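You operate a simulated robot arm through the tools that you are given. There is no shell and no other tool. Be economical: measure what you need, move in short steps, check, and stop when the job is done.

You run a simulated robot arm. Do the job below in one go: nothing can be reset, and whatever is moved stays where it is left.

JOB
Strip the crank stand: gauge drawn back, collar off, pinion off.
Fine: first slide the dial gauge along the edge toward the table's middle, just clear of the stand; slacken the blue collar knob right off before you lift the collar; both parts go on the side table.
Where things are to end (x, y in the base frame): dial gauge within 0.03 m of [0.42, -0.02]; steel collar within 0.06 m of [0.59, 0.04]; pinion within 0.06 m of [0.45, 0.14].

Only the result counts: the job must be done as asked and must still hold three seconds after the hand-in. Knocking over, shifting, dropping, spilling or breaking anything else fails it.

ROBOT AND FRAMES
A 6-joint arm with a two-finger parallel gripper, fixed in place. Base frame: the origin is at the foot of the arm, x ahead of it, y to its left, z up; the work surface is at about z = 0.9. Units: m, degrees, N and s.
With the tool pointing down near the work surface it reaches from about 0.24 to 0.64 m from the base axis. Its first joint turns from -66.0 to 66.0 degrees. Payload 2.7 kg.
The tool frame sits at the grasp point between the pads (the TCP): z along the fingers, y along the line on which they close. The tips reach 0.023 m beyond it. The gripper opens to 0.094 m. The fingers are 0.038 m wide and 0.01 m thick; the gripper's body (0.054 by 0.096 m) begins 0.039 m behind the TCP.
Orientation is that of the tool frame in the base frame, as a unit quaternion [w, x, y, z]. With the fingers straight down and closing along the base's y, the tool's x points along the base's -x, its y along +y and its z along -z.

CONTROLS
- The arm moves only by the tool drive_tool. Its argument "series" is a list of rows, each an object of numbers (a shift or turn left out is 0, a gripper value left out holds the last): "dx", "dy", "dz": the shift along the tool's x, y, z in m; "ax", "ay", "az": the turn, a rotation vector about the tool's x, y, z in degrees. In form: [{"dx": .., "dy": .., "dz": .., "ax": .., "ay": .., "az": ..}, ...]. A call has 1 to 8 rows; each row shifts and turns the commanded pose from where the row before left it, along the tool's axes as they then stand. "hand" is the closure, from 0 (fully open) to 1 (shut), set as the call begins (left out, the last holds). Rows are played at 5 a second. More than 0.05 m and 8.6 degrees between two rows, or a gripper value outside its range, and nothing of the call is played. Where a pose cannot be reached the arm comes as near as it can. A force on the tool above 40 N (or 10 N above the force at the start of the call, whichever is more), or a blocked arm, ends the call early, and 0.2 s more pass. The fingers move at their own pace (about 0.045 m/s each) and stop on an object; they squeeze with about 27 N. The grip force told is the motor's: it shows also when the fingers shut on nothing. Time passes only in rows, and 0.2 s behind the last, so rows that do not move let the fingers close. It gives the time, the measured TCP pose, the force on the tool (base axes), the opening and the grip force at its end, in the units of the frame above (readings bear some noise), with the torque about the TCP (base axes, N m) and any sound that the robot's microphone picked up.
- Cameras (640 x 400 px; columns grow to the right, rows downward): "scene" is fixed at [0.0691, -0.4237, 1.4156]; the picture's right is [0.78, -0.63, 0.00], its down [-0.34, -0.42, -0.84] and it looks along [0.53, 0.65, -0.54] (base axes); focal length 296 px, centre (320, 200). "wrist" rides on the gripper at [0.086, 0.016, -0.075] in the tool frame; the picture's right is [-0.18, 0.98, 0.00], its down [-0.58, -0.11, -0.81] and it looks along [-0.79, -0.15, 0.59] (tool axes); focal length 243 px, centre (320, 200). There is no depth. A picture from a camera that has moved, and an enlarged one, comes with that camera's place and axes in the base frame and with its lens. The place of the scene camera against the robot may be out by one fixed shift of up to 0.018 m in any direction.
- get_image(camera): a new picture of that camera. It takes no simulated time.
- enlarge(camera, box): a new picture of the part [left, top, right, bottom] of that camera's present view, enlarged. It takes no simulated time.
- job_done(): hands the job in; it is judged then, once.

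Go step by step. Nothing tells you positions but the pictures and the camera data: compare them with the known pose of the tool, close in by small moves and look again before you grip or let go. The budget is 120 turns and 84 pictures, counting those below and the enlarged ones. Unless the task says otherwise, let go and move clear before handing in.

The tools are called after ">>>" as a command line: name --argument value ..., lists and objects as JSON in quotes. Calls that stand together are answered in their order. drive_tool: Moves the arm, as the interface text tells. Its arguments: {"type":"object","properties":{"series":{"type":"array","items":{"type":"object","properties":{"dx":{"type":"number"},"dy":{"type":"number"},"dz":{"type":"number"},"ax":{"type":"number"},"ay":{"type":"number"},"az":{"type":"number"}}}},"hand":{"type":"number"}},"required":["series"]} The other tools are called the same way: get_image (camera) takes a picture; enlarge (camera, box) takes an enlarged picture of a part of a camera's view; job_done () hands the job in.

At the start:

```text
time_s: 0.0
tcp_pos: [0.4026, -0.0594, 1.1826]
ee_rot: [0.001, -0.001, 1.0, 0.001]
contact_force: [-0.3, 0.0, 0.9]
wrist_torque: [-0.03, 0.01, 0.0]
gripper_width: 0.0939
grasp_force: 0.0
```

scene: 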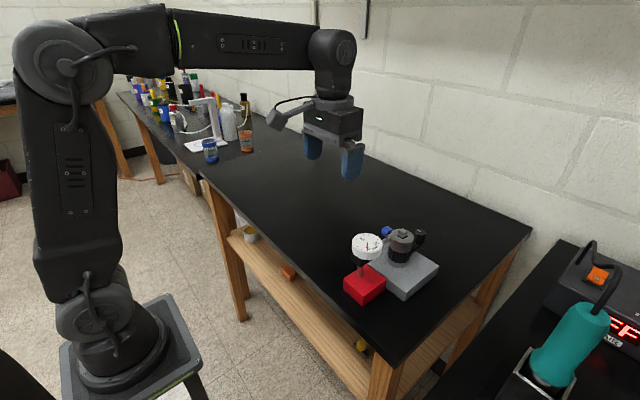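
wrist: 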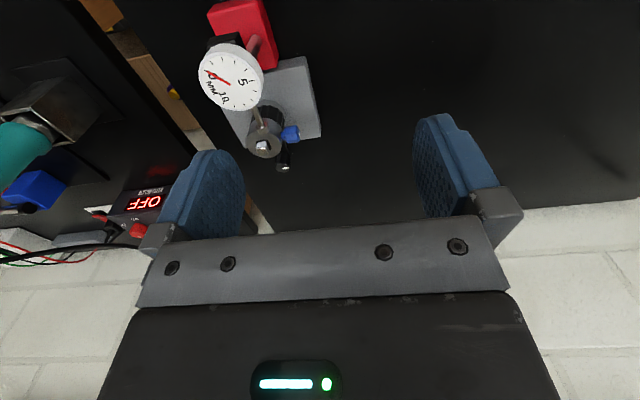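

I see a red-based dial gauge beside a grey stand carrying a collar with a blue knob and a black part. I'll look closer at both views first.

>>> enlarge --camera "scene" --box '[320, 210, 460, 310]'

>>> enlarge --camera "wrist" --box '[170, 0, 350, 180]'

```text
4.00 times, centred on (390, 260) of scene
camera zoom: at [0.0691, -0.4237, 1.4156], right [0.78, -0.63, 0.0], down [-0.34, -0.42, -0.84], along [0.53, 0.65, -0.54], focal length 1184 px, centre (40, -40)
```

zoom: 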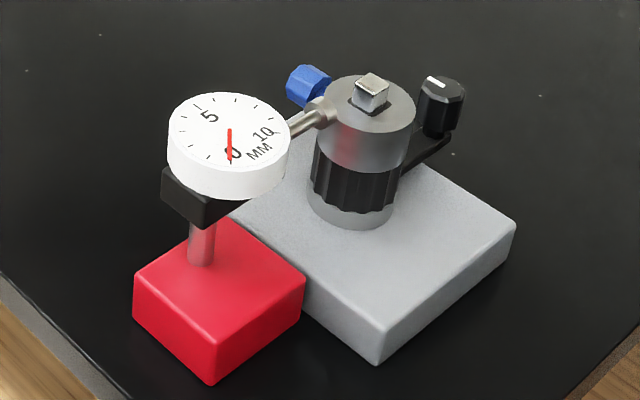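

```text
2.22 times, centred on (260, 90) of wrist
camera zoom: at [0.3143, -0.0431, 1.2571], right [0.18, 0.98, 0.0], down [0.58, -0.11, 0.81], along [0.79, -0.15, -0.59], focal length 539 px, centre (453, 444)
```

zoom: 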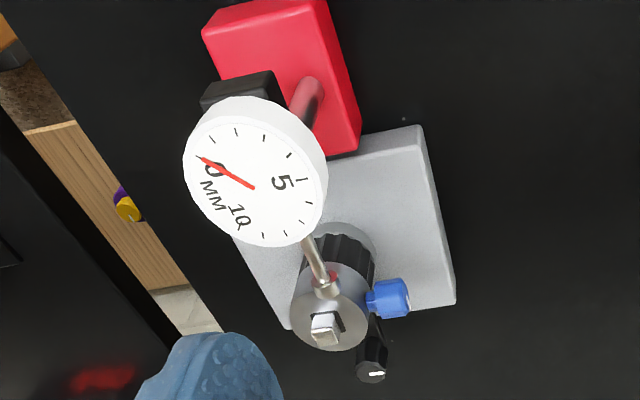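

The gauge dial appears to be near (0.415, -0.145, 1.03), and the collar top is near (0.505, -0.158, 1.015). I'm moving above the gauge to look again.

>>> drive_tool --series '[{"dx": -0.005, "dy": -0.04, "dz": 0.01}, {"dx": -0.006, "dy": -0.045, "dz": 0.03}, {"dz": 0.02}, {}]' --hand 0

>>> get_image --camera "wrist"

>>> enlarge --camera "scene" --box '[320, 180, 460, 310]'

```text
refused: row 2 steps farther than a row can; nothing moved
```

```text
79 pictures are left
camera wrist: at [0.3143, -0.0431, 1.2571], right [0.18, 0.98, 0.0], down [0.58, -0.11, 0.81], along [0.79, -0.15, -0.59], focal length 243 px, centre (320, 200)
```

wrist: 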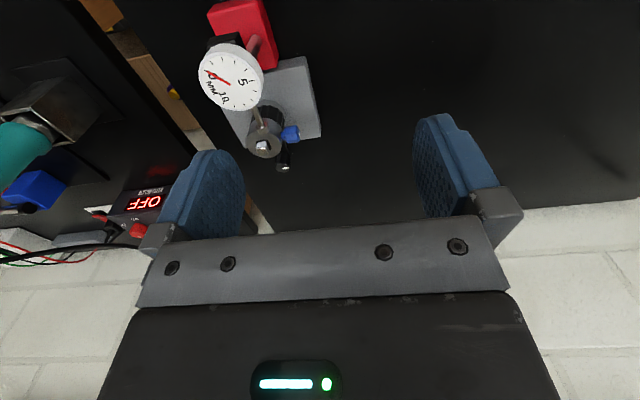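

```text
3.08 times, centred on (390, 245) of scene
camera zoom: at [0.0691, -0.4237, 1.4156], right [0.78, -0.63, 0.0], down [-0.34, -0.42, -0.84], along [0.53, 0.65, -0.54], focal length 911 px, centre (105, 62)
```

zoom: 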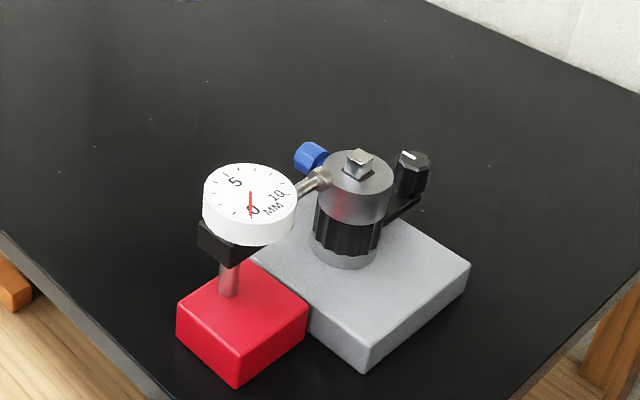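

A row was too long, so nothing moved. I'm repeating it with smaller rows.

>>> drive_tool --series '[{"dx": -0.003, "dy": -0.03, "dz": 0.02}, {"dx": -0.004, "dy": -0.03, "dz": 0.02}, {"dx": -0.004, "dy": -0.026, "dz": 0.02}, {}]' --hand 0

>>> get_image --camera "wrist"

```text
time_s: 1.0
tcp_pos: [0.4135, -0.1462, 1.1222]
ee_rot: [0.002, 0.0, 1.0, 0.001]
contact_force: [-0.9, 0.2, -0.1]
wrist_torque: [0.0, -0.01, 0.0]
gripper_width: 0.0939
grasp_force: 0.0
```

```text
77 pictures are left
camera wrist: at [0.3255, -0.1289, 1.197], right [0.18, 0.98, 0.0], down [0.58, -0.11, 0.81], along [0.79, -0.15, -0.59], focal length 243 px, centre (320, 200)
```

wrist: 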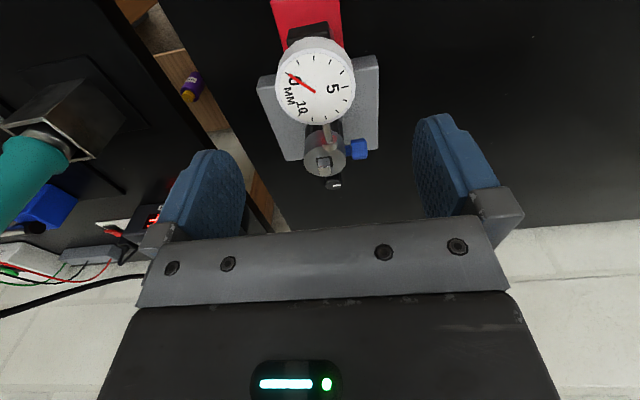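

The dial centre reads about (0.410, -0.148). I'm descending around it and will check before gripping.

>>> drive_tool --series '[{"dx": 0.002, "dy": -0.002, "dz": 0.03}, {"dz": 0.03}, {"dz": 0.015}, {}]'

>>> get_image --camera "wrist"

>>> enlarge --camera "scene" --box '[310, 180, 450, 310]'

```text
time_s: 2.0
tcp_pos: [0.4118, -0.1475, 1.047]
ee_rot: [0.0, -0.001, 1.0, -0.001]
contact_force: [0.6, -0.1, -0.1]
wrist_torque: [-0.02, -0.04, 0.0]
gripper_width: 0.0942
grasp_force: 0.2
```

```text
76 pictures are left
camera wrist: at [0.3235, -0.1314, 1.1219], right [0.18, 0.98, 0.0], down [0.58, -0.11, 0.81], along [0.79, -0.15, -0.59], focal length 243 px, centre (320, 200)
```

wrist: 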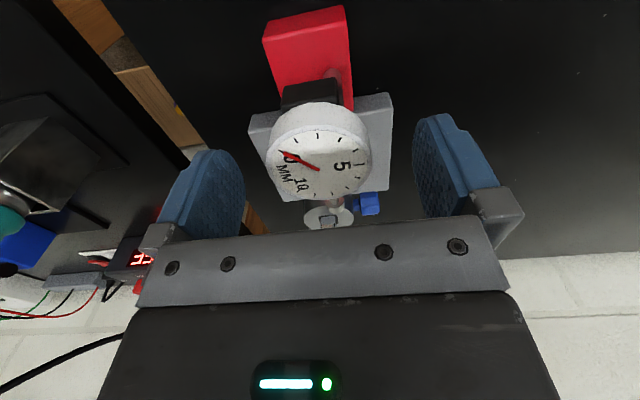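

```text
3.08 times, centred on (380, 245) of scene
camera zoom: at [0.0691, -0.4237, 1.4156], right [0.78, -0.63, 0.0], down [-0.34, -0.42, -0.84], along [0.53, 0.65, -0.54], focal length 911 px, centre (135, 62)
```

zoom: 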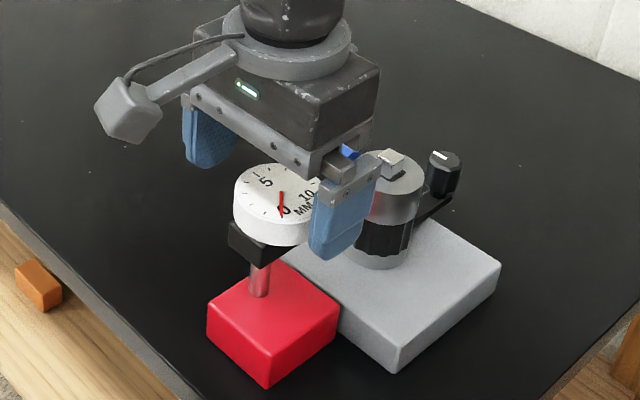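

The dial is centred between the fingers with its top at about z = 1.023. I'm lowering to rim height and closing.

>>> drive_tool --series '[{"dz": 0.015}, {"dz": 0.015}, {}]'

>>> drive_tool --series '[{}, {}, {}, {}]' --hand 1

>>> get_image --camera "wrist"

>>> enlarge --camera "scene" --box '[310, 180, 450, 310]'

```text
time_s: 2.8
tcp_pos: [0.4115, -0.1466, 1.0177]
ee_rot: [0.0, 0.0, 1.0, 0.0]
contact_force: [-0.3, 0.8, 0.0]
wrist_torque: [0.01, 0.0, -0.02]
gripper_width: 0.0938
grasp_force: 0.1
```

```text
time_s: 3.8
tcp_pos: [0.4124, -0.1469, 1.0188]
ee_rot: [0.001, 0.0, 1.0, 0.0]
contact_force: [-0.9, -3.3, 3.2]
wrist_torque: [-0.2, 0.04, -0.05]
gripper_width: 0.0577
grasp_force: 26.9
```

```text
74 pictures are left
camera wrist: at [0.3235, -0.1313, 1.0929], right [0.18, 0.98, 0.0], down [0.58, -0.11, 0.81], along [0.79, -0.15, -0.59], focal length 243 px, centre (320, 200)
```

wrist: 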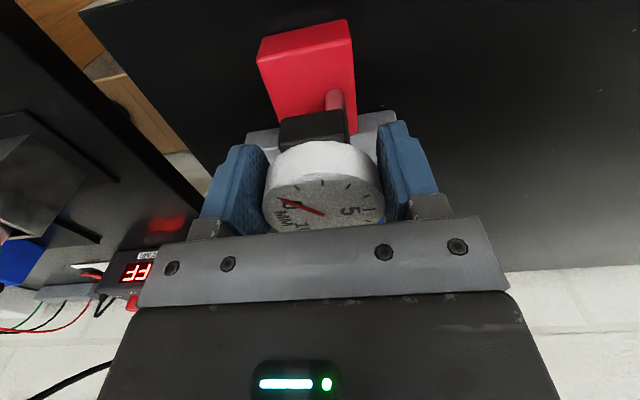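

```text
3.08 times, centred on (380, 245) of scene
camera zoom: at [0.069, -0.4238, 1.4155], right [0.78, -0.63, 0.0], down [-0.34, -0.42, -0.84], along [0.53, 0.65, -0.54], focal length 911 px, centre (135, 62)
```

zoom: 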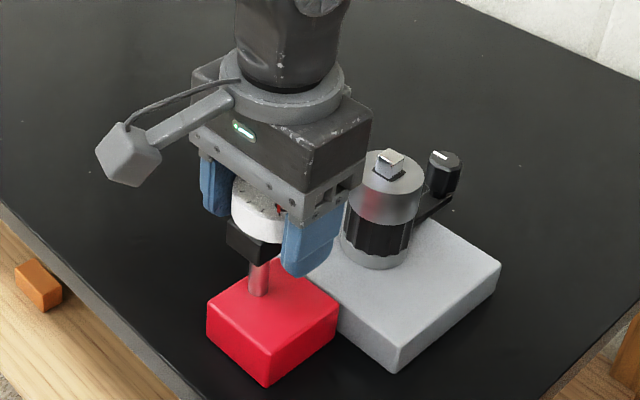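

The dial is held at its rim. I'll ease back 4 mm in -x, then slide in +y toward the middle of the table.

>>> drive_tool --series '[{"dx": 0.004}, {"dy": 0.01}, {"dy": 0.015}, {"dy": 0.02}, {"dy": 0.02}, {}]'

>>> enlarge --camera "scene" --box '[310, 180, 450, 310]'

```text
time_s: 5.2
tcp_pos: [0.4081, -0.0815, 1.0183]
ee_rot: [0.001, 0.0, 1.0, 0.0]
contact_force: [0.0, -5.2, 11.2]
wrist_torque: [-0.19, 0.12, 0.09]
gripper_width: 0.0574
grasp_force: 26.3
```

```text
3.08 times, centred on (380, 245) of scene
camera zoom: at [0.0689, -0.4238, 1.4155], right [0.78, -0.63, 0.0], down [-0.34, -0.42, -0.84], along [0.53, 0.65, -0.54], focal length 911 px, centre (135, 62)
```

zoom: 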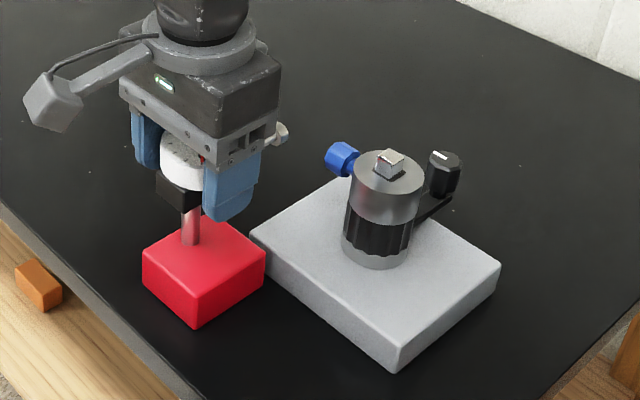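

The gauge slid cleanly and the stand didn't move. I'm continuing to y = -0.02.

>>> drive_tool --series '[{"dy": 0.02}, {"dy": 0.02}, {"dy": 0.015}, {"dy": 0.008}, {}]'

>>> drive_tool --series '[{}, {}, {}, {}]' --hand 0

>>> drive_tool --series '[{"dz": -0.03}, {"dz": -0.04}, {"dz": -0.04}, {}]'

>>> get_image --camera "wrist"

>>> enlarge --camera "scene" --box '[290, 160, 450, 310]'

```text
time_s: 6.4
tcp_pos: [0.4077, -0.0202, 1.0189]
ee_rot: [0.001, 0.0, 1.0, 0.0]
contact_force: [1.5, -8.7, 19.1]
wrist_torque: [-0.4, -0.18, -0.05]
gripper_width: 0.0575
grasp_force: 26.8
```

```text
time_s: 7.4
tcp_pos: [0.4076, -0.0199, 1.0169]
ee_rot: [0.0, 0.0, 1.0, 0.001]
contact_force: [-0.6, -0.2, 0.1]
wrist_torque: [-0.01, 0.02, -0.01]
gripper_width: 0.0936
grasp_force: 0.0
```

```text
time_s: 8.4
tcp_pos: [0.4059, -0.0186, 1.1285]
ee_rot: [0.0, -0.001, 1.0, 0.0]
contact_force: [-0.6, -0.8, 0.2]
wrist_torque: [-0.02, -0.01, 0.0]
gripper_width: 0.094
grasp_force: 0.0
```

```text
71 pictures are left
camera wrist: at [0.3181, -0.0019, 1.2037], right [0.18, 0.98, 0.0], down [0.58, -0.11, 0.81], along [0.79, -0.15, -0.59], focal length 243 px, centre (320, 200)
```

wrist: 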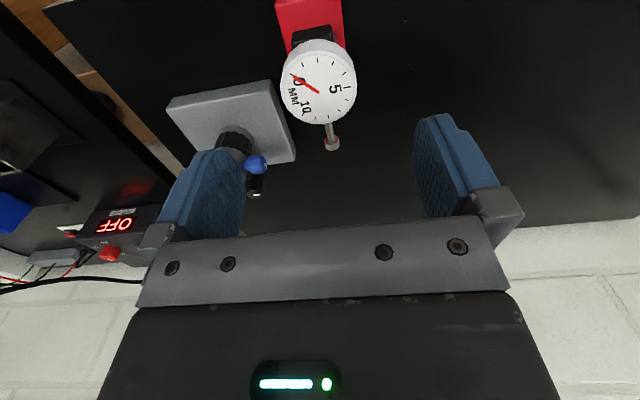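

```text
2.67 times, centred on (370, 235) of scene
camera zoom: at [0.0691, -0.4237, 1.4156], right [0.78, -0.63, 0.0], down [-0.34, -0.42, -0.84], along [0.53, 0.65, -0.54], focal length 790 px, centre (187, 107)
```

zoom: 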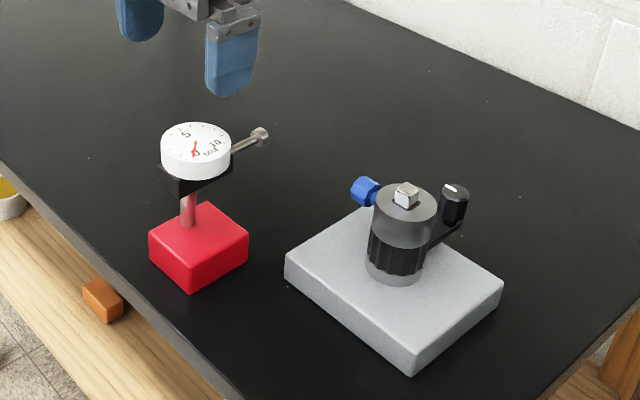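

The gauge sits near (0.42, -0.02). Next I'm turning the tool 90° so the fingers close along x and the camera looks toward -y at the blue knob.

>>> drive_tool --series '[{"az": 8.5}, {"az": 8.5}, {"az": 8.5}, {"az": 8.5}, {"az": 8.5}, {"az": 8.5}, {"az": 8.5}, {"az": 8.5}]'

>>> drive_tool --series '[{"az": 8.5}, {"az": 8.5}, {"az": 5}, {"dy": 0.035}, {"dy": 0.035}, {"dy": 0.03}, {"dx": -0.03}, {"dx": -0.03}]'

>>> get_image --camera "wrist"

```text
time_s: 10.2
tcp_pos: [0.4069, -0.0204, 1.1273]
ee_rot: [0.0, 0.561, 0.828, 0.0]
contact_force: [0.2, 0.3, -0.1]
wrist_torque: [0.02, -0.03, 0.0]
gripper_width: 0.0942
grasp_force: 0.1
```

```text
time_s: 12.0
tcp_pos: [0.5062, -0.0791, 1.1274]
ee_rot: [0.0, 0.707, 0.707, 0.001]
contact_force: [0.0, 0.0, -0.2]
wrist_torque: [0.0, -0.01, -0.03]
gripper_width: 0.0938
grasp_force: 0.1
```

```text
69 pictures are left
camera wrist: at [0.5217, 0.0072, 1.2026], right [0.98, -0.18, 0.0], down [-0.11, -0.58, 0.81], along [-0.15, -0.79, -0.59], focal length 243 px, centre (320, 200)
```

wrist: 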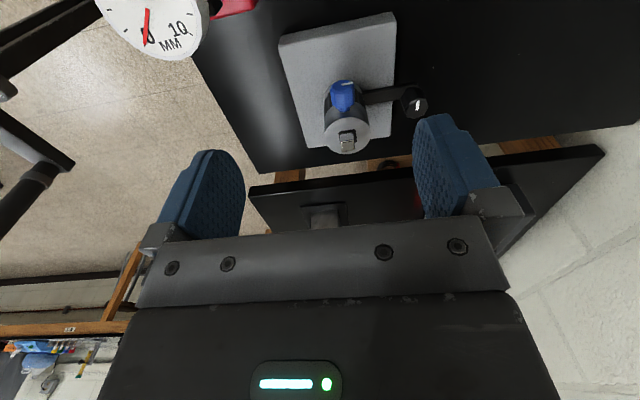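

>>> enlarge --camera "wrist" --box '[270, 0, 450, 170]'

>>> enlarge --camera "scene" --box '[370, 215, 440, 275]'

```text
2.35 times, centred on (360, 85) of wrist
camera zoom: at [0.5217, 0.0072, 1.2026], right [0.98, -0.18, 0.0], down [-0.11, -0.58, 0.81], along [-0.15, -0.79, -0.59], focal length 571 px, centre (226, 471)
```

zoom: 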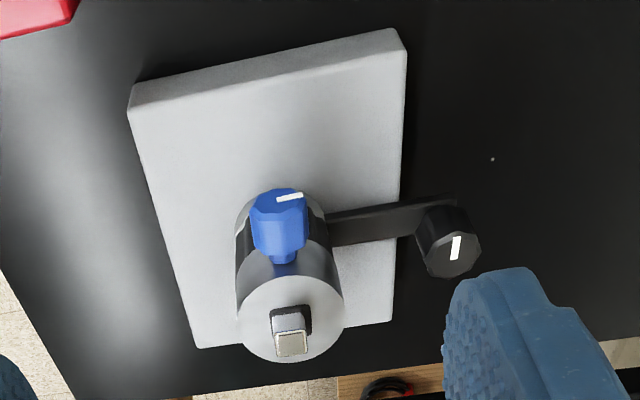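

```text
6.67 times, centred on (405, 245) of scene
camera zoom: at [0.0691, -0.4237, 1.4156], right [0.78, -0.63, 0.0], down [-0.34, -0.42, -0.84], along [0.53, 0.65, -0.54], focal length 1974 px, centre (-247, -100)
```

zoom: 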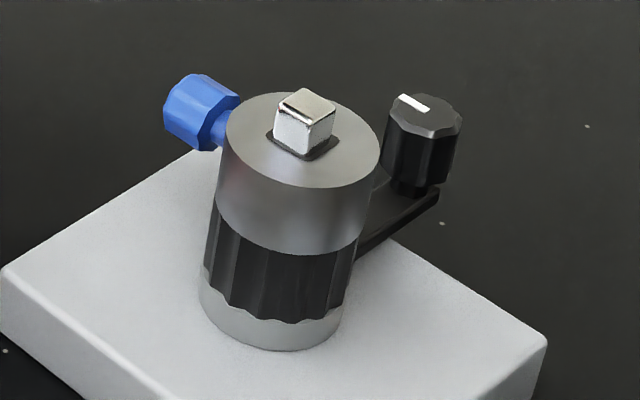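

The blue knob is at about (0.519, -0.115, 0.988), sticking out toward +y, and the collar centre is about (0.519, -0.158) with its top near 1.00. I'm moving above the knob with the fingers partly closed.

>>> drive_tool --series '[{"dx": -0.015, "dy": 0.0135, "dz": 0.02}, {"dx": -0.014, "dz": 0.025}, {"dz": 0.03}, {}]' --hand 0.45

>>> get_image --camera "wrist"

>>> enlarge --camera "scene" --box '[330, 170, 450, 290]'

```text
time_s: 13.0
tcp_pos: [0.5217, -0.1072, 1.053]
ee_rot: [-0.001, 0.707, 0.707, 0.002]
contact_force: [-0.2, -0.8, -0.5]
wrist_torque: [0.02, 0.02, 0.01]
gripper_width: 0.0519
grasp_force: 0.1
```

```text
66 pictures are left
camera wrist: at [0.5363, -0.0213, 1.1275], right [0.98, -0.18, 0.0], down [-0.11, -0.58, 0.81], along [-0.15, -0.79, -0.59], focal length 243 px, centre (320, 200)
```

wrist: 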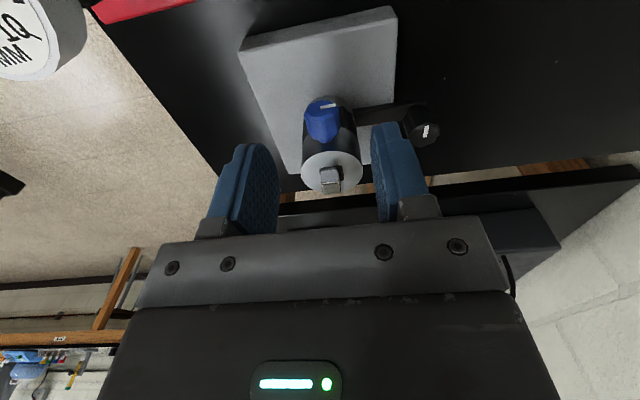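

```text
3.33 times, centred on (390, 230) of scene
camera zoom: at [0.0691, -0.4237, 1.4156], right [0.78, -0.63, 0.0], down [-0.34, -0.42, -0.84], along [0.53, 0.65, -0.54], focal length 987 px, centre (87, 100)
```

zoom: 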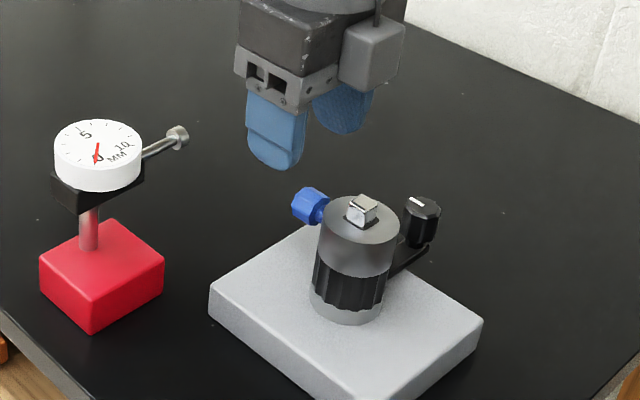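

The knob is centred at about x = 0.519, with its outer end at y ≈ -0.105. I'm lowering the fingers astride it, still open.

>>> drive_tool --series '[{"dy": -0.0025, "dx": -0.003, "dz": 0.02}, {"dz": 0.025}, {"dz": 0.021}, {}]'

>>> get_image --camera "wrist"

>>> enlarge --camera "scene" --box '[330, 170, 450, 290]'

```text
time_s: 14.0
tcp_pos: [0.518, -0.1105, 0.9863]
ee_rot: [0.001, 0.707, 0.707, 0.001]
contact_force: [0.5, -1.2, 0.4]
wrist_torque: [-0.02, 0.01, 0.0]
gripper_width: 0.0515
grasp_force: 0.1
```

```text
64 pictures are left
camera wrist: at [0.5333, -0.024, 1.0608], right [0.98, -0.18, 0.0], down [-0.11, -0.58, 0.81], along [-0.15, -0.79, -0.59], focal length 243 px, centre (320, 200)
```

wrist: 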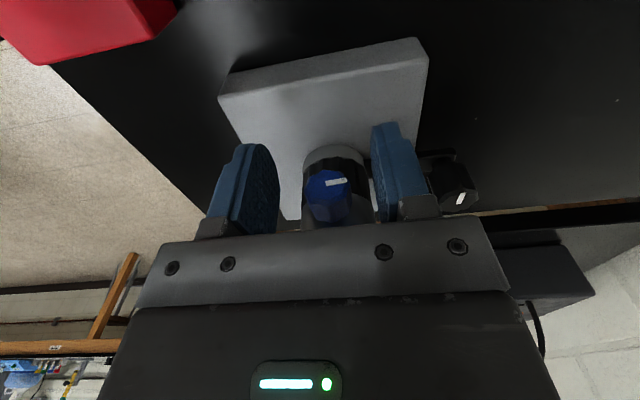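

```text
3.33 times, centred on (390, 230) of scene
camera zoom: at [0.0691, -0.4237, 1.4156], right [0.78, -0.63, 0.0], down [-0.34, -0.42, -0.84], along [0.53, 0.65, -0.54], focal length 987 px, centre (87, 100)
```

zoom: 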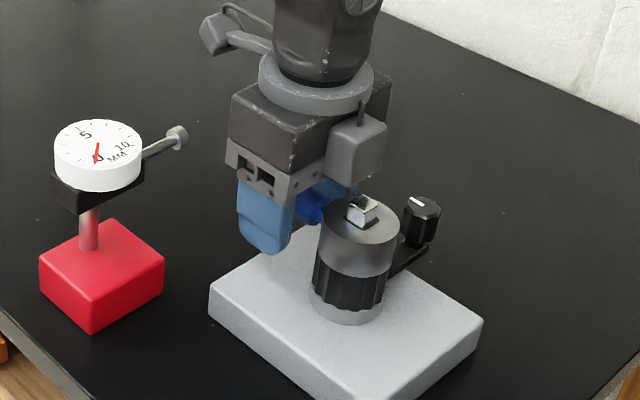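

The fingers straddle the knob and the height matches. I'm tilting back by 32° about the knob axis with the fingers open, before gripping.

>>> drive_tool --series '[{"dy": 0.0015, "ax": -8}, {"ax": -8}, {"ax": -8}, {"ax": -8}, {}]'

>>> get_image --camera "wrist"

>>> enlarge --camera "scene" --box '[330, 170, 450, 290]'

```text
time_s: 15.2
tcp_pos: [0.52, -0.1116, 0.9863]
ee_rot: [0.196, 0.681, 0.678, 0.196]
contact_force: [-0.1, -0.4, -0.5]
wrist_torque: [0.0, 0.0, 0.02]
gripper_width: 0.0518
grasp_force: 0.0
```

```text
62 pictures are left
camera wrist: at [0.4927, -0.0246, 1.0584], right [0.83, -0.19, 0.52], down [-0.52, -0.58, 0.62], along [0.19, -0.79, -0.58], focal length 243 px, centre (320, 200)
```

wrist: 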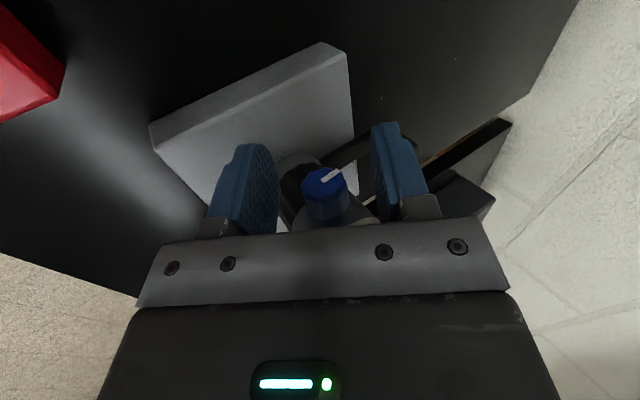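

```text
3.33 times, centred on (390, 230) of scene
camera zoom: at [0.0691, -0.4237, 1.4156], right [0.78, -0.63, 0.0], down [-0.34, -0.42, -0.84], along [0.53, 0.65, -0.54], focal length 987 px, centre (87, 100)
```

zoom: 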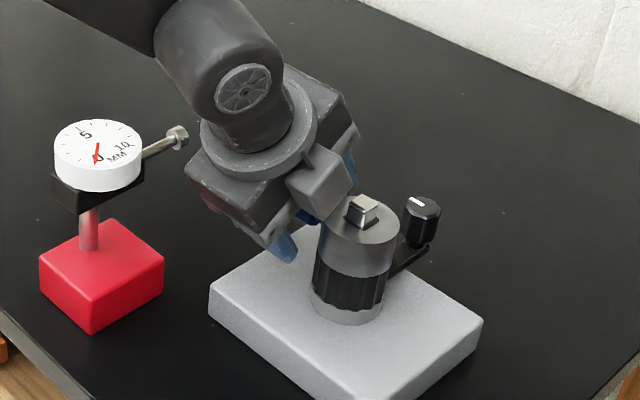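

It's clear of everything, so I'm gripping the knob.

>>> drive_tool --series '[{}, {}, {}]' --hand 1

>>> drive_tool --series '[{"ax": 6}, {"ax": 6}, {"ax": 6}, {}]'

>>> get_image --camera "wrist"

```text
time_s: 16.0
tcp_pos: [0.5206, -0.1119, 0.9873]
ee_rot: [0.195, 0.68, 0.679, 0.196]
contact_force: [0.1, 0.1, 2.0]
wrist_torque: [-0.09, -0.03, 0.05]
gripper_width: 0.0205
grasp_force: 27.2
```

```text
time_s: 17.0
tcp_pos: [0.5212, -0.1114, 0.9877]
ee_rot: [0.086, 0.702, 0.701, 0.087]
contact_force: [0.3, 2.1, 6.7]
wrist_torque: [-0.36, -0.02, 0.03]
gripper_width: 0.0205
grasp_force: 26.9
```

```text
60 pictures are left
camera wrist: at [0.5164, -0.0248, 1.0633], right [0.95, -0.18, 0.24], down [-0.3, -0.58, 0.76], along [0.0, -0.79, -0.61], focal length 243 px, centre (320, 200)
```

wrist: 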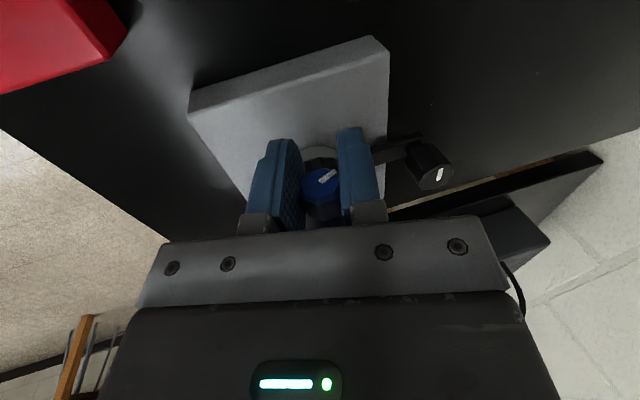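

The mark turns with the gripper at low torque, so the knob is rotating. I'm continuing the stroke.

>>> drive_tool --series '[{"ax": 8}, {"ax": 8}, {"ax": 8}, {"ax": 8}, {"ax": 8}, {"ax": 8}, {}]'

>>> get_image --camera "wrist"

>>> enlarge --camera "scene" --box '[330, 170, 450, 290]'

```text
time_s: 18.6
tcp_pos: [0.5187, -0.1111, 0.987]
ee_rot: [-0.206, 0.676, 0.676, -0.207]
contact_force: [2.3, 1.0, 6.2]
wrist_torque: [-0.14, -0.01, 0.11]
gripper_width: 0.0205
grasp_force: 27.3
```

```text
59 pictures are left
camera wrist: at [0.5737, -0.0248, 1.0395], right [0.81, -0.18, -0.55], down [0.36, -0.58, 0.73], along [-0.45, -0.79, -0.41], focal length 243 px, centre (320, 200)
```

wrist: 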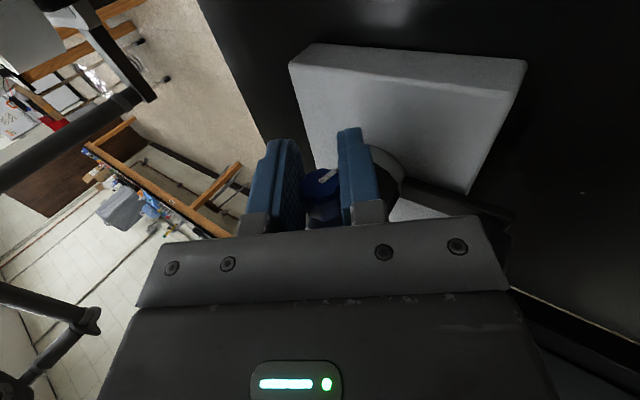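

```text
3.33 times, centred on (390, 230) of scene
camera zoom: at [0.0691, -0.4237, 1.4156], right [0.78, -0.63, 0.0], down [-0.34, -0.42, -0.84], along [0.53, 0.65, -0.54], focal length 987 px, centre (87, 100)
```

zoom: 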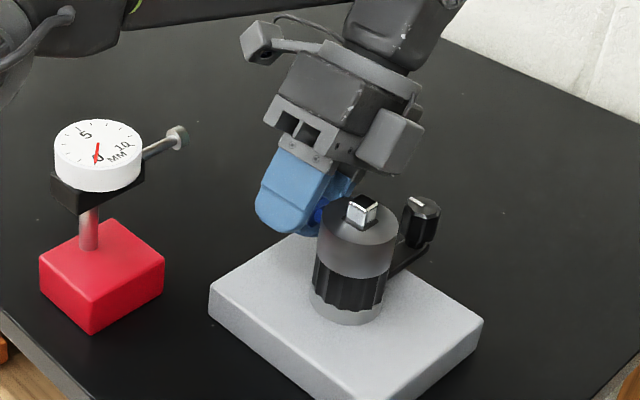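

That stroke turned it about 66° CCW. I'm releasing, swinging back, re-gripping and turning again.

>>> drive_tool --series '[{}, {}]' --hand 0.5

>>> drive_tool --series '[{"ax": -8.5}, {"ax": -8.5}, {"ax": -8.5}, {"ax": -8.5}, {"ax": -8.5}, {"ax": -8.5}, {"ax": -8.5}, {"ax": -8.5}]'

>>> drive_tool --series '[{"dz": 0.0}, {}, {}]' --hand 1

>>> get_image --camera "wrist"

```text
time_s: 19.2
tcp_pos: [0.5199, -0.1126, 0.9866]
ee_rot: [-0.207, 0.677, 0.676, -0.206]
contact_force: [-0.9, 0.0, -0.2]
wrist_torque: [0.0, -0.01, 0.0]
gripper_width: 0.0473
grasp_force: 0.1
```

```text
time_s: 21.0
tcp_pos: [0.5198, -0.1123, 0.9873]
ee_rot: [0.208, 0.676, 0.675, 0.208]
contact_force: [1.0, -0.5, 0.1]
wrist_torque: [0.01, 0.0, -0.02]
gripper_width: 0.0471
grasp_force: 0.1
```

```text
time_s: 21.8
tcp_pos: [0.5202, -0.1117, 0.9873]
ee_rot: [0.208, 0.676, 0.676, 0.208]
contact_force: [-1.1, -0.7, 0.1]
wrist_torque: [-0.05, -0.01, -0.05]
gripper_width: 0.0204
grasp_force: 26.8
```

```text
57 pictures are left
camera wrist: at [0.4905, -0.0246, 1.0576], right [0.81, -0.19, 0.55], down [-0.54, -0.58, 0.61], along [0.21, -0.79, -0.57], focal length 243 px, centre (320, 200)
```

wrist: 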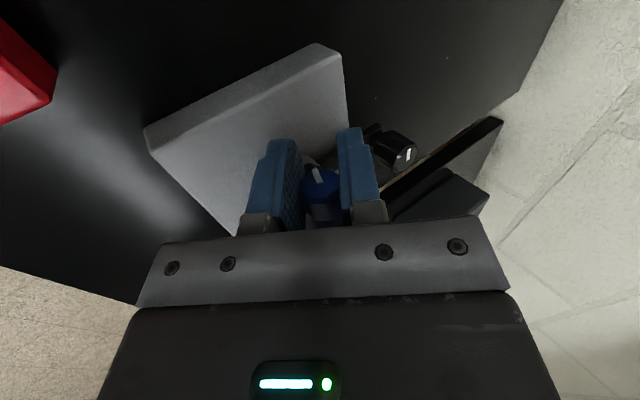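

The mark shows the knob kept its new angle. I'm doing stroke two and resetting after it.

>>> drive_tool --series '[{"ax": 8.5}, {"ax": 8.5}, {"ax": 8.5}, {"ax": 8.5}, {"ax": 8.5}, {"ax": 8.5}, {"ax": 8.5}, {"ax": 8.5}]'

>>> drive_tool --series '[{}, {}]' --hand 0.5

>>> drive_tool --series '[{"ax": -8.5}, {"ax": -8.5}, {"ax": -8.5}, {"ax": -8.5}, {"ax": -8.5}, {"ax": -8.5}, {"ax": -8.5}, {"ax": -8.5}]'

>>> get_image --camera "wrist"

```text
time_s: 23.6
tcp_pos: [0.5198, -0.1119, 0.9878]
ee_rot: [-0.207, 0.676, 0.676, -0.207]
contact_force: [1.7, -0.7, 1.9]
wrist_torque: [-0.1, -0.02, 0.06]
gripper_width: 0.0202
grasp_force: 27.1
```

```text
time_s: 24.2
tcp_pos: [0.5205, -0.1119, 0.9864]
ee_rot: [-0.207, 0.676, 0.677, -0.205]
contact_force: [-0.7, 0.1, -0.6]
wrist_torque: [0.01, 0.02, 0.0]
gripper_width: 0.047
grasp_force: 0.0
```

```text
time_s: 26.0
tcp_pos: [0.519, -0.1113, 0.9865]
ee_rot: [0.208, 0.676, 0.676, 0.207]
contact_force: [0.3, -1.4, -0.8]
wrist_torque: [0.04, 0.01, 0.02]
gripper_width: 0.0469
grasp_force: 0.1
```

```text
56 pictures are left
camera wrist: at [0.4894, -0.0245, 1.0574], right [0.81, -0.18, 0.55], down [-0.54, -0.58, 0.61], along [0.21, -0.79, -0.57], focal length 243 px, centre (320, 200)
```

wrist: 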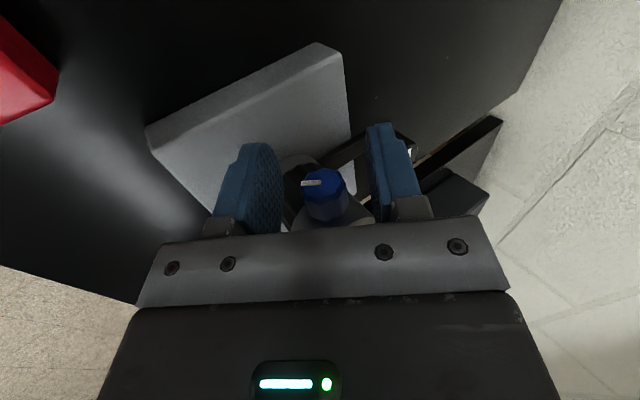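

The knob is now about 134° turned CCW, with no stop yet. Stroke three is next.

>>> drive_tool --series '[{}, {}, {}]' --hand 1

>>> drive_tool --series '[{"ax": 8.5}, {"ax": 8.5}, {"ax": 8.5}, {"ax": 8.5}, {"ax": 8.5}, {"ax": 8.5}, {"ax": 8.5}, {"ax": 8.5}]'

>>> drive_tool --series '[{}, {}]' --hand 0.5

>>> drive_tool --series '[{"ax": -8.5}, {"ax": -8.5}, {"ax": -8.5}, {"ax": -8.5}, {"ax": -8.5}, {"ax": -8.5}, {"ax": -8.5}, {"ax": -8.5}]'

>>> get_image --camera "wrist"

```text
time_s: 26.8
tcp_pos: [0.5178, -0.1116, 0.9883]
ee_rot: [0.207, 0.676, 0.676, 0.207]
contact_force: [1.0, -0.1, 2.1]
wrist_torque: [-0.1, -0.01, -0.02]
gripper_width: 0.0209
grasp_force: 26.8
```

```text
time_s: 28.6
tcp_pos: [0.5196, -0.1113, 0.9861]
ee_rot: [-0.209, 0.676, 0.676, -0.208]
contact_force: [-7.2, 0.3, -1.2]
wrist_torque: [0.1, -0.24, -0.35]
gripper_width: 0.0209
grasp_force: 26.8
```

```text
time_s: 29.2
tcp_pos: [0.5193, -0.1118, 0.9878]
ee_rot: [-0.207, 0.677, 0.676, -0.206]
contact_force: [0.9, 0.0, 0.7]
wrist_torque: [0.03, -0.03, -0.01]
gripper_width: 0.0468
grasp_force: 0.1
```

```text
time_s: 31.0
tcp_pos: [0.5189, -0.1111, 0.9878]
ee_rot: [0.207, 0.676, 0.676, 0.208]
contact_force: [-0.7, -0.4, -0.1]
wrist_torque: [0.02, 0.0, -0.03]
gripper_width: 0.0469
grasp_force: 0.1
```

```text
55 pictures are left
camera wrist: at [0.4898, -0.025, 1.058], right [0.81, -0.18, 0.55], down [-0.54, -0.58, 0.61], along [0.21, -0.79, -0.57], focal length 243 px, centre (320, 200)
```

wrist: 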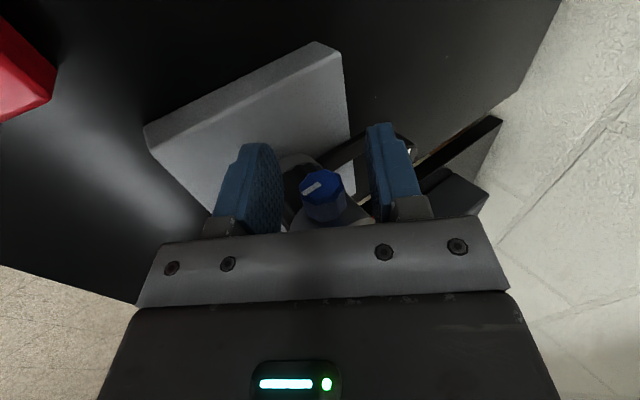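

The mark only advanced about 25° and the torque rose, which suggests an end stop. I'm testing with a short stroke to confirm.

>>> drive_tool --series '[{}, {}, {}]' --hand 1

>>> drive_tool --series '[{"ax": 6}, {"ax": 6}, {}]'

>>> drive_tool --series '[{"ax": 6}, {"ax": 6}, {}]'

>>> enlarge --camera "wrist" --box '[240, 120, 420, 240]'

```text
time_s: 31.8
tcp_pos: [0.5192, -0.112, 0.9864]
ee_rot: [0.207, 0.676, 0.675, 0.208]
contact_force: [0.1, -0.4, 0.5]
wrist_torque: [-0.02, 0.0, -0.01]
gripper_width: 0.0206
grasp_force: 26.4
```

```text
time_s: 32.6
tcp_pos: [0.5199, -0.1115, 0.9864]
ee_rot: [0.135, 0.694, 0.694, 0.136]
contact_force: [1.2, 0.9, 4.0]
wrist_torque: [-0.13, -0.17, 0.04]
gripper_width: 0.0207
grasp_force: 27.1
```

```text
time_s: 33.4
tcp_pos: [0.5204, -0.1101, 0.986]
ee_rot: [0.062, 0.704, 0.705, 0.061]
contact_force: [1.8, -0.8, 2.6]
wrist_torque: [-0.15, -0.14, 0.18]
gripper_width: 0.0204
grasp_force: 26.8
```

```text
3.33 times, centred on (330, 180) of wrist
camera zoom: at [0.5216, -0.0247, 1.063], right [0.97, -0.18, 0.17], down [-0.25, -0.58, 0.77], along [-0.04, -0.79, -0.61], focal length 809 px, centre (287, 267)
```

zoom: 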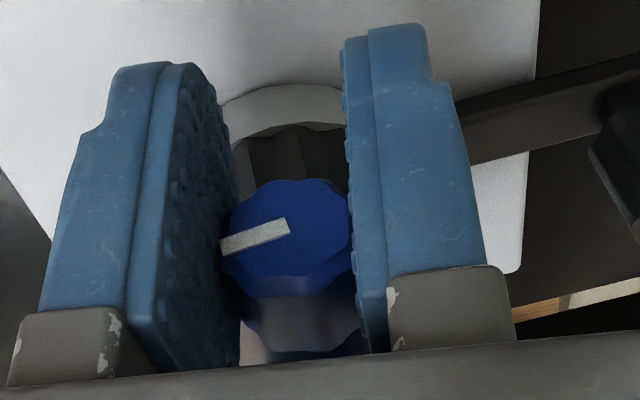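

The torque jumped and the mark is 180° round from its start, so the knob is at its end stop and fully slackened. I'm releasing, straightening up and rising.

>>> drive_tool --series '[{}, {}, {}]' --hand 0.4

>>> drive_tool --series '[{"ax": 5, "dx": 0.003}, {"ax": 5}, {"dz": -0.03}, {"dz": -0.04}, {"dz": -0.02}, {}]'

>>> get_image --camera "wrist"

>>> enlarge --camera "scene" --box '[360, 200, 440, 280]'

```text
time_s: 34.2
tcp_pos: [0.5195, -0.111, 0.9855]
ee_rot: [0.062, 0.704, 0.704, 0.063]
contact_force: [-0.8, 0.1, -0.1]
wrist_torque: [0.01, 0.0, 0.02]
gripper_width: 0.0563
grasp_force: 0.0
```

```text
time_s: 35.6
tcp_pos: [0.5193, -0.1073, 1.0767]
ee_rot: [0.0, 0.708, 0.706, 0.001]
contact_force: [0.1, -0.2, -0.4]
wrist_torque: [0.03, -0.01, -0.01]
gripper_width: 0.0564
grasp_force: 0.1
```

```text
53 pictures are left
camera wrist: at [0.535, -0.0205, 1.1518], right [0.98, -0.18, 0.0], down [-0.11, -0.58, 0.81], along [-0.15, -0.79, -0.59], focal length 243 px, centre (320, 200)
```

wrist: 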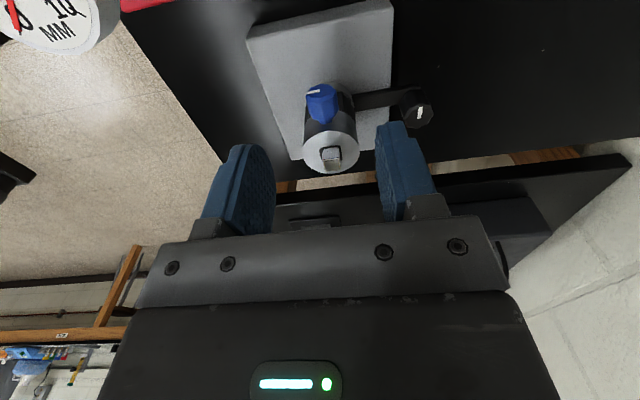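

```text
5.00 times, centred on (400, 240) of scene
camera zoom: at [0.0691, -0.4237, 1.4156], right [0.78, -0.63, 0.0], down [-0.34, -0.42, -0.84], along [0.53, 0.65, -0.54], focal length 1480 px, centre (-80, 0)
```

zoom: 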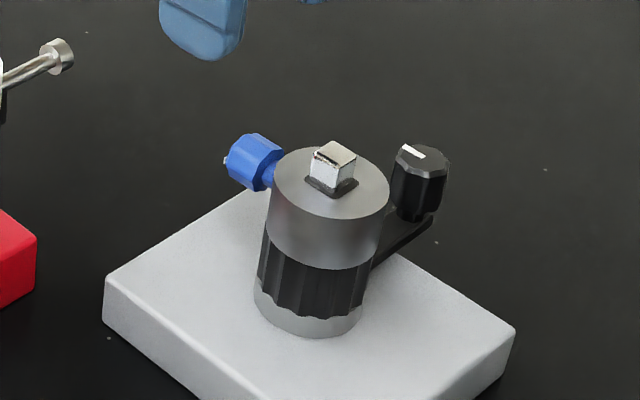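

The knob is pointing the other way and the stand hasn't moved. I'm moving above the collar.

>>> drive_tool --series '[{"dx": -0.025}, {"dx": -0.025, "dz": 0.0}, {"dz": 0.02}, {}]' --hand 0.3

>>> get_image --camera "wrist"

>>> enlarge --camera "scene" --box '[360, 180, 460, 280]'

```text
time_s: 36.6
tcp_pos: [0.5193, -0.1574, 1.057]
ee_rot: [0.0, 0.707, 0.707, 0.002]
contact_force: [0.3, -0.5, 0.2]
wrist_torque: [-0.02, -0.02, 0.0]
gripper_width: 0.0661
grasp_force: 0.0
```

```text
51 pictures are left
camera wrist: at [0.5351, -0.0707, 1.1313], right [0.98, -0.18, 0.0], down [-0.11, -0.58, 0.81], along [-0.15, -0.79, -0.59], focal length 243 px, centre (320, 200)
```

wrist: 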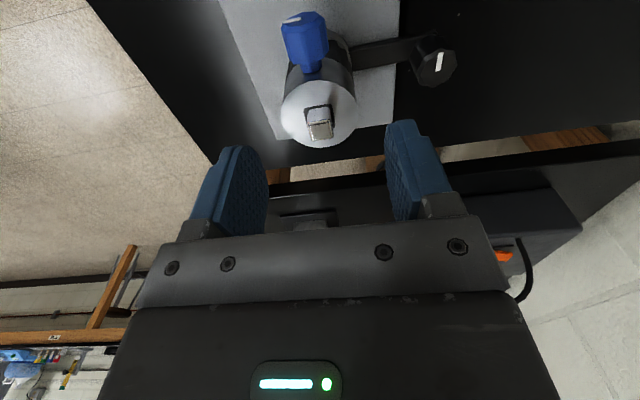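

```text
4.00 times, centred on (410, 230) of scene
camera zoom: at [0.0691, -0.4237, 1.4156], right [0.78, -0.63, 0.0], down [-0.34, -0.42, -0.84], along [0.53, 0.65, -0.54], focal length 1184 px, centre (-40, 80)
```

zoom: 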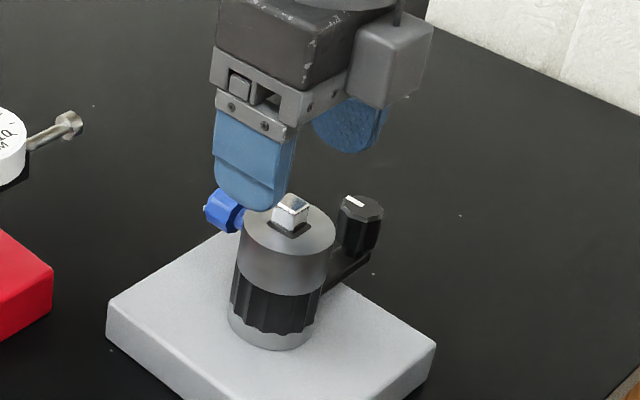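

The collar top is centred at about (0.518, -0.157, 1.00). I'm descending to grip only the collar.

>>> drive_tool --series '[{"dy": -0.002, "dz": 0.02}, {"dz": 0.02}, {"dz": 0.016}, {}]'

>>> drive_tool --series '[{}, {}, {}]' --hand 1

>>> enlarge --camera "scene" --box '[360, 180, 460, 280]'

>>> get_image --camera "wrist"

```text
time_s: 37.6
tcp_pos: [0.5183, -0.1587, 1.0013]
ee_rot: [-0.001, 0.708, 0.707, 0.001]
contact_force: [-0.2, -0.2, -0.2]
wrist_torque: [-0.03, -0.02, -0.01]
gripper_width: 0.0659
grasp_force: 0.1
```

```text
time_s: 38.4
tcp_pos: [0.5182, -0.1576, 1.0032]
ee_rot: [0.0, 0.707, 0.707, 0.0]
contact_force: [5.3, -1.3, 0.3]
wrist_torque: [-0.03, -0.03, 0.0]
gripper_width: 0.0475
grasp_force: 26.7
```

```text
4.00 times, centred on (410, 230) of scene
camera zoom: at [0.0693, -0.4238, 1.4155], right [0.78, -0.63, 0.0], down [-0.34, -0.42, -0.84], along [0.53, 0.65, -0.54], focal length 1184 px, centre (-40, 80)
```

zoom: 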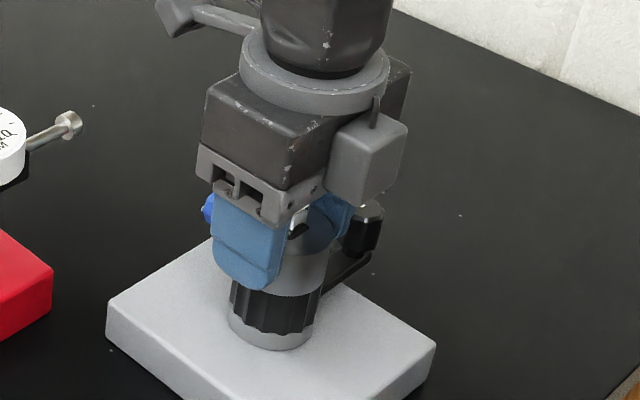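

```text
48 pictures are left
camera wrist: at [0.5328, -0.0716, 1.0765], right [0.98, -0.18, 0.0], down [-0.11, -0.58, 0.81], along [-0.15, -0.79, -0.59], focal length 243 px, centre (320, 200)
```

wrist: 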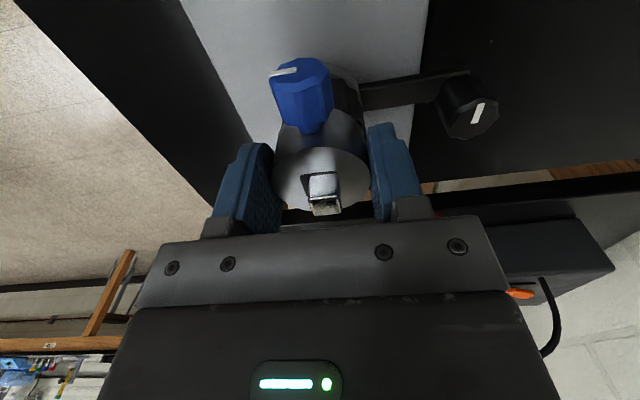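

The collar is gripped at 0.0475 m. I'm lifting slowly straight up and checking.

>>> drive_tool --series '[{"dy": 0.0005, "dz": -0.004}, {"dz": -0.006}, {"dz": -0.008}, {"dz": -0.01}, {}]'

>>> enlarge --camera "scene" --box '[360, 180, 460, 280]'

```text
time_s: 39.6
tcp_pos: [0.5194, -0.1576, 1.0303]
ee_rot: [0.003, 0.707, 0.707, 0.002]
contact_force: [18.6, -2.5, -4.6]
wrist_torque: [0.5, -0.26, 0.04]
gripper_width: 0.0138
grasp_force: 45.0
```

```text
4.00 times, centred on (410, 230) of scene
camera zoom: at [0.0697, -0.4239, 1.4155], right [0.78, -0.63, 0.0], down [-0.34, -0.42, -0.84], along [0.53, 0.65, -0.54], focal length 1184 px, centre (-40, 80)
```

zoom: 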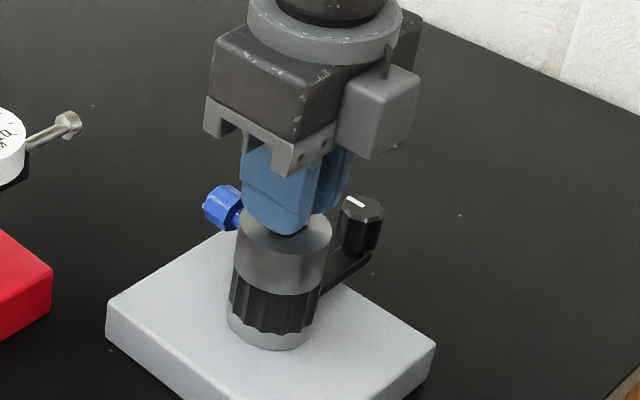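

The grip slid up off the collar and closed on the square shaft, so the collar is still held. I'm opening, rising a little and inspecting.

>>> drive_tool --series '[{}, {}, {}, {"dz": -0.03}, {}]' --hand 0.3

>>> enlarge --camera "wrist" --box '[220, 0, 460, 170]'

>>> enlarge --camera "scene" --box '[370, 210, 440, 270]'

```text
time_s: 40.8
tcp_pos: [0.517, -0.1586, 1.0603]
ee_rot: [0.0, 0.707, 0.707, 0.002]
contact_force: [0.0, -0.2, 0.2]
wrist_torque: [-0.01, -0.02, 0.03]
gripper_width: 0.0658
grasp_force: 0.0
```

```text
2.35 times, centred on (340, 85) of wrist
camera zoom: at [0.5325, -0.0728, 1.1349], right [0.98, -0.18, 0.0], down [-0.11, -0.58, 0.81], along [-0.15, -0.79, -0.59], focal length 571 px, centre (273, 471)
```

zoom: 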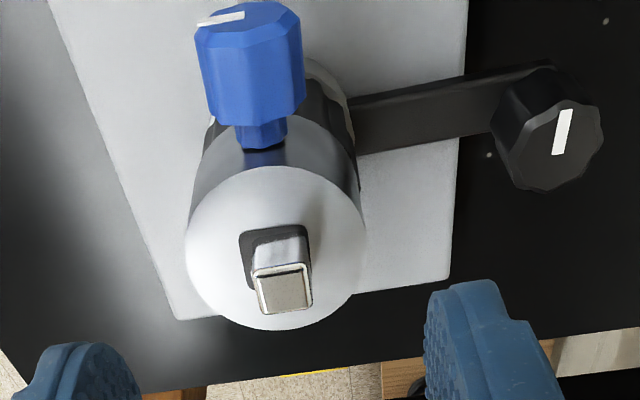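

```text
6.67 times, centred on (405, 240) of scene
camera zoom: at [0.0691, -0.4237, 1.4156], right [0.78, -0.63, 0.0], down [-0.34, -0.42, -0.84], along [0.53, 0.65, -0.54], focal length 1974 px, centre (-247, -67)
```

zoom: 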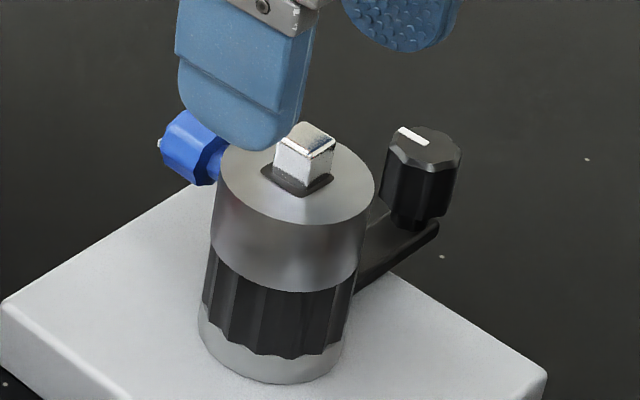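

The knob mark points the opposite way from the start and the collar hasn't risen. I'm gripping it again slightly lower and lifting in tiny steps to read the resistance.

>>> drive_tool --series '[{"dz": 0.03, "dy": 0.0015, "dx": 0.001}, {"dz": 0.02}, {"dz": 0.014}, {}]'

>>> drive_tool --series '[{}, {}, {}]' --hand 1

>>> drive_tool --series '[{"dz": -0.001}, {}]'

>>> drive_tool --series '[{"dz": -0.001}, {}]'

>>> drive_tool --series '[{"dz": -0.001}, {}]'

```text
time_s: 41.8
tcp_pos: [0.52, -0.1593, 0.995]
ee_rot: [0.0, 0.707, 0.707, 0.0]
contact_force: [0.8, 0.5, -0.2]
wrist_torque: [0.0, 0.02, -0.02]
gripper_width: 0.0661
grasp_force: 0.1
```

```text
time_s: 42.6
tcp_pos: [0.5195, -0.159, 0.9952]
ee_rot: [0.001, 0.707, 0.707, 0.002]
contact_force: [-0.2, 0.1, 0.8]
wrist_torque: [-0.03, 0.02, -0.01]
gripper_width: 0.0475
grasp_force: 27.4
```

```text
time_s: 43.2
tcp_pos: [0.5195, -0.1581, 0.9954]
ee_rot: [0.0, 0.707, 0.707, 0.001]
contact_force: [0.3, -0.2, -0.1]
wrist_torque: [0.0, 0.0, 0.01]
gripper_width: 0.0479
grasp_force: 27.1
```

```text
time_s: 43.8
tcp_pos: [0.52, -0.1572, 0.9985]
ee_rot: [0.001, 0.707, 0.708, 0.002]
contact_force: [-0.7, -0.1, -0.5]
wrist_torque: [-0.02, -0.02, 0.01]
gripper_width: 0.0475
grasp_force: 27.4
```

```text
time_s: 44.4
tcp_pos: [0.5201, -0.1574, 0.9982]
ee_rot: [0.0, 0.708, 0.707, 0.001]
contact_force: [0.0, 0.3, -2.3]
wrist_torque: [0.0, -0.01, 0.0]
gripper_width: 0.0476
grasp_force: 26.8
```

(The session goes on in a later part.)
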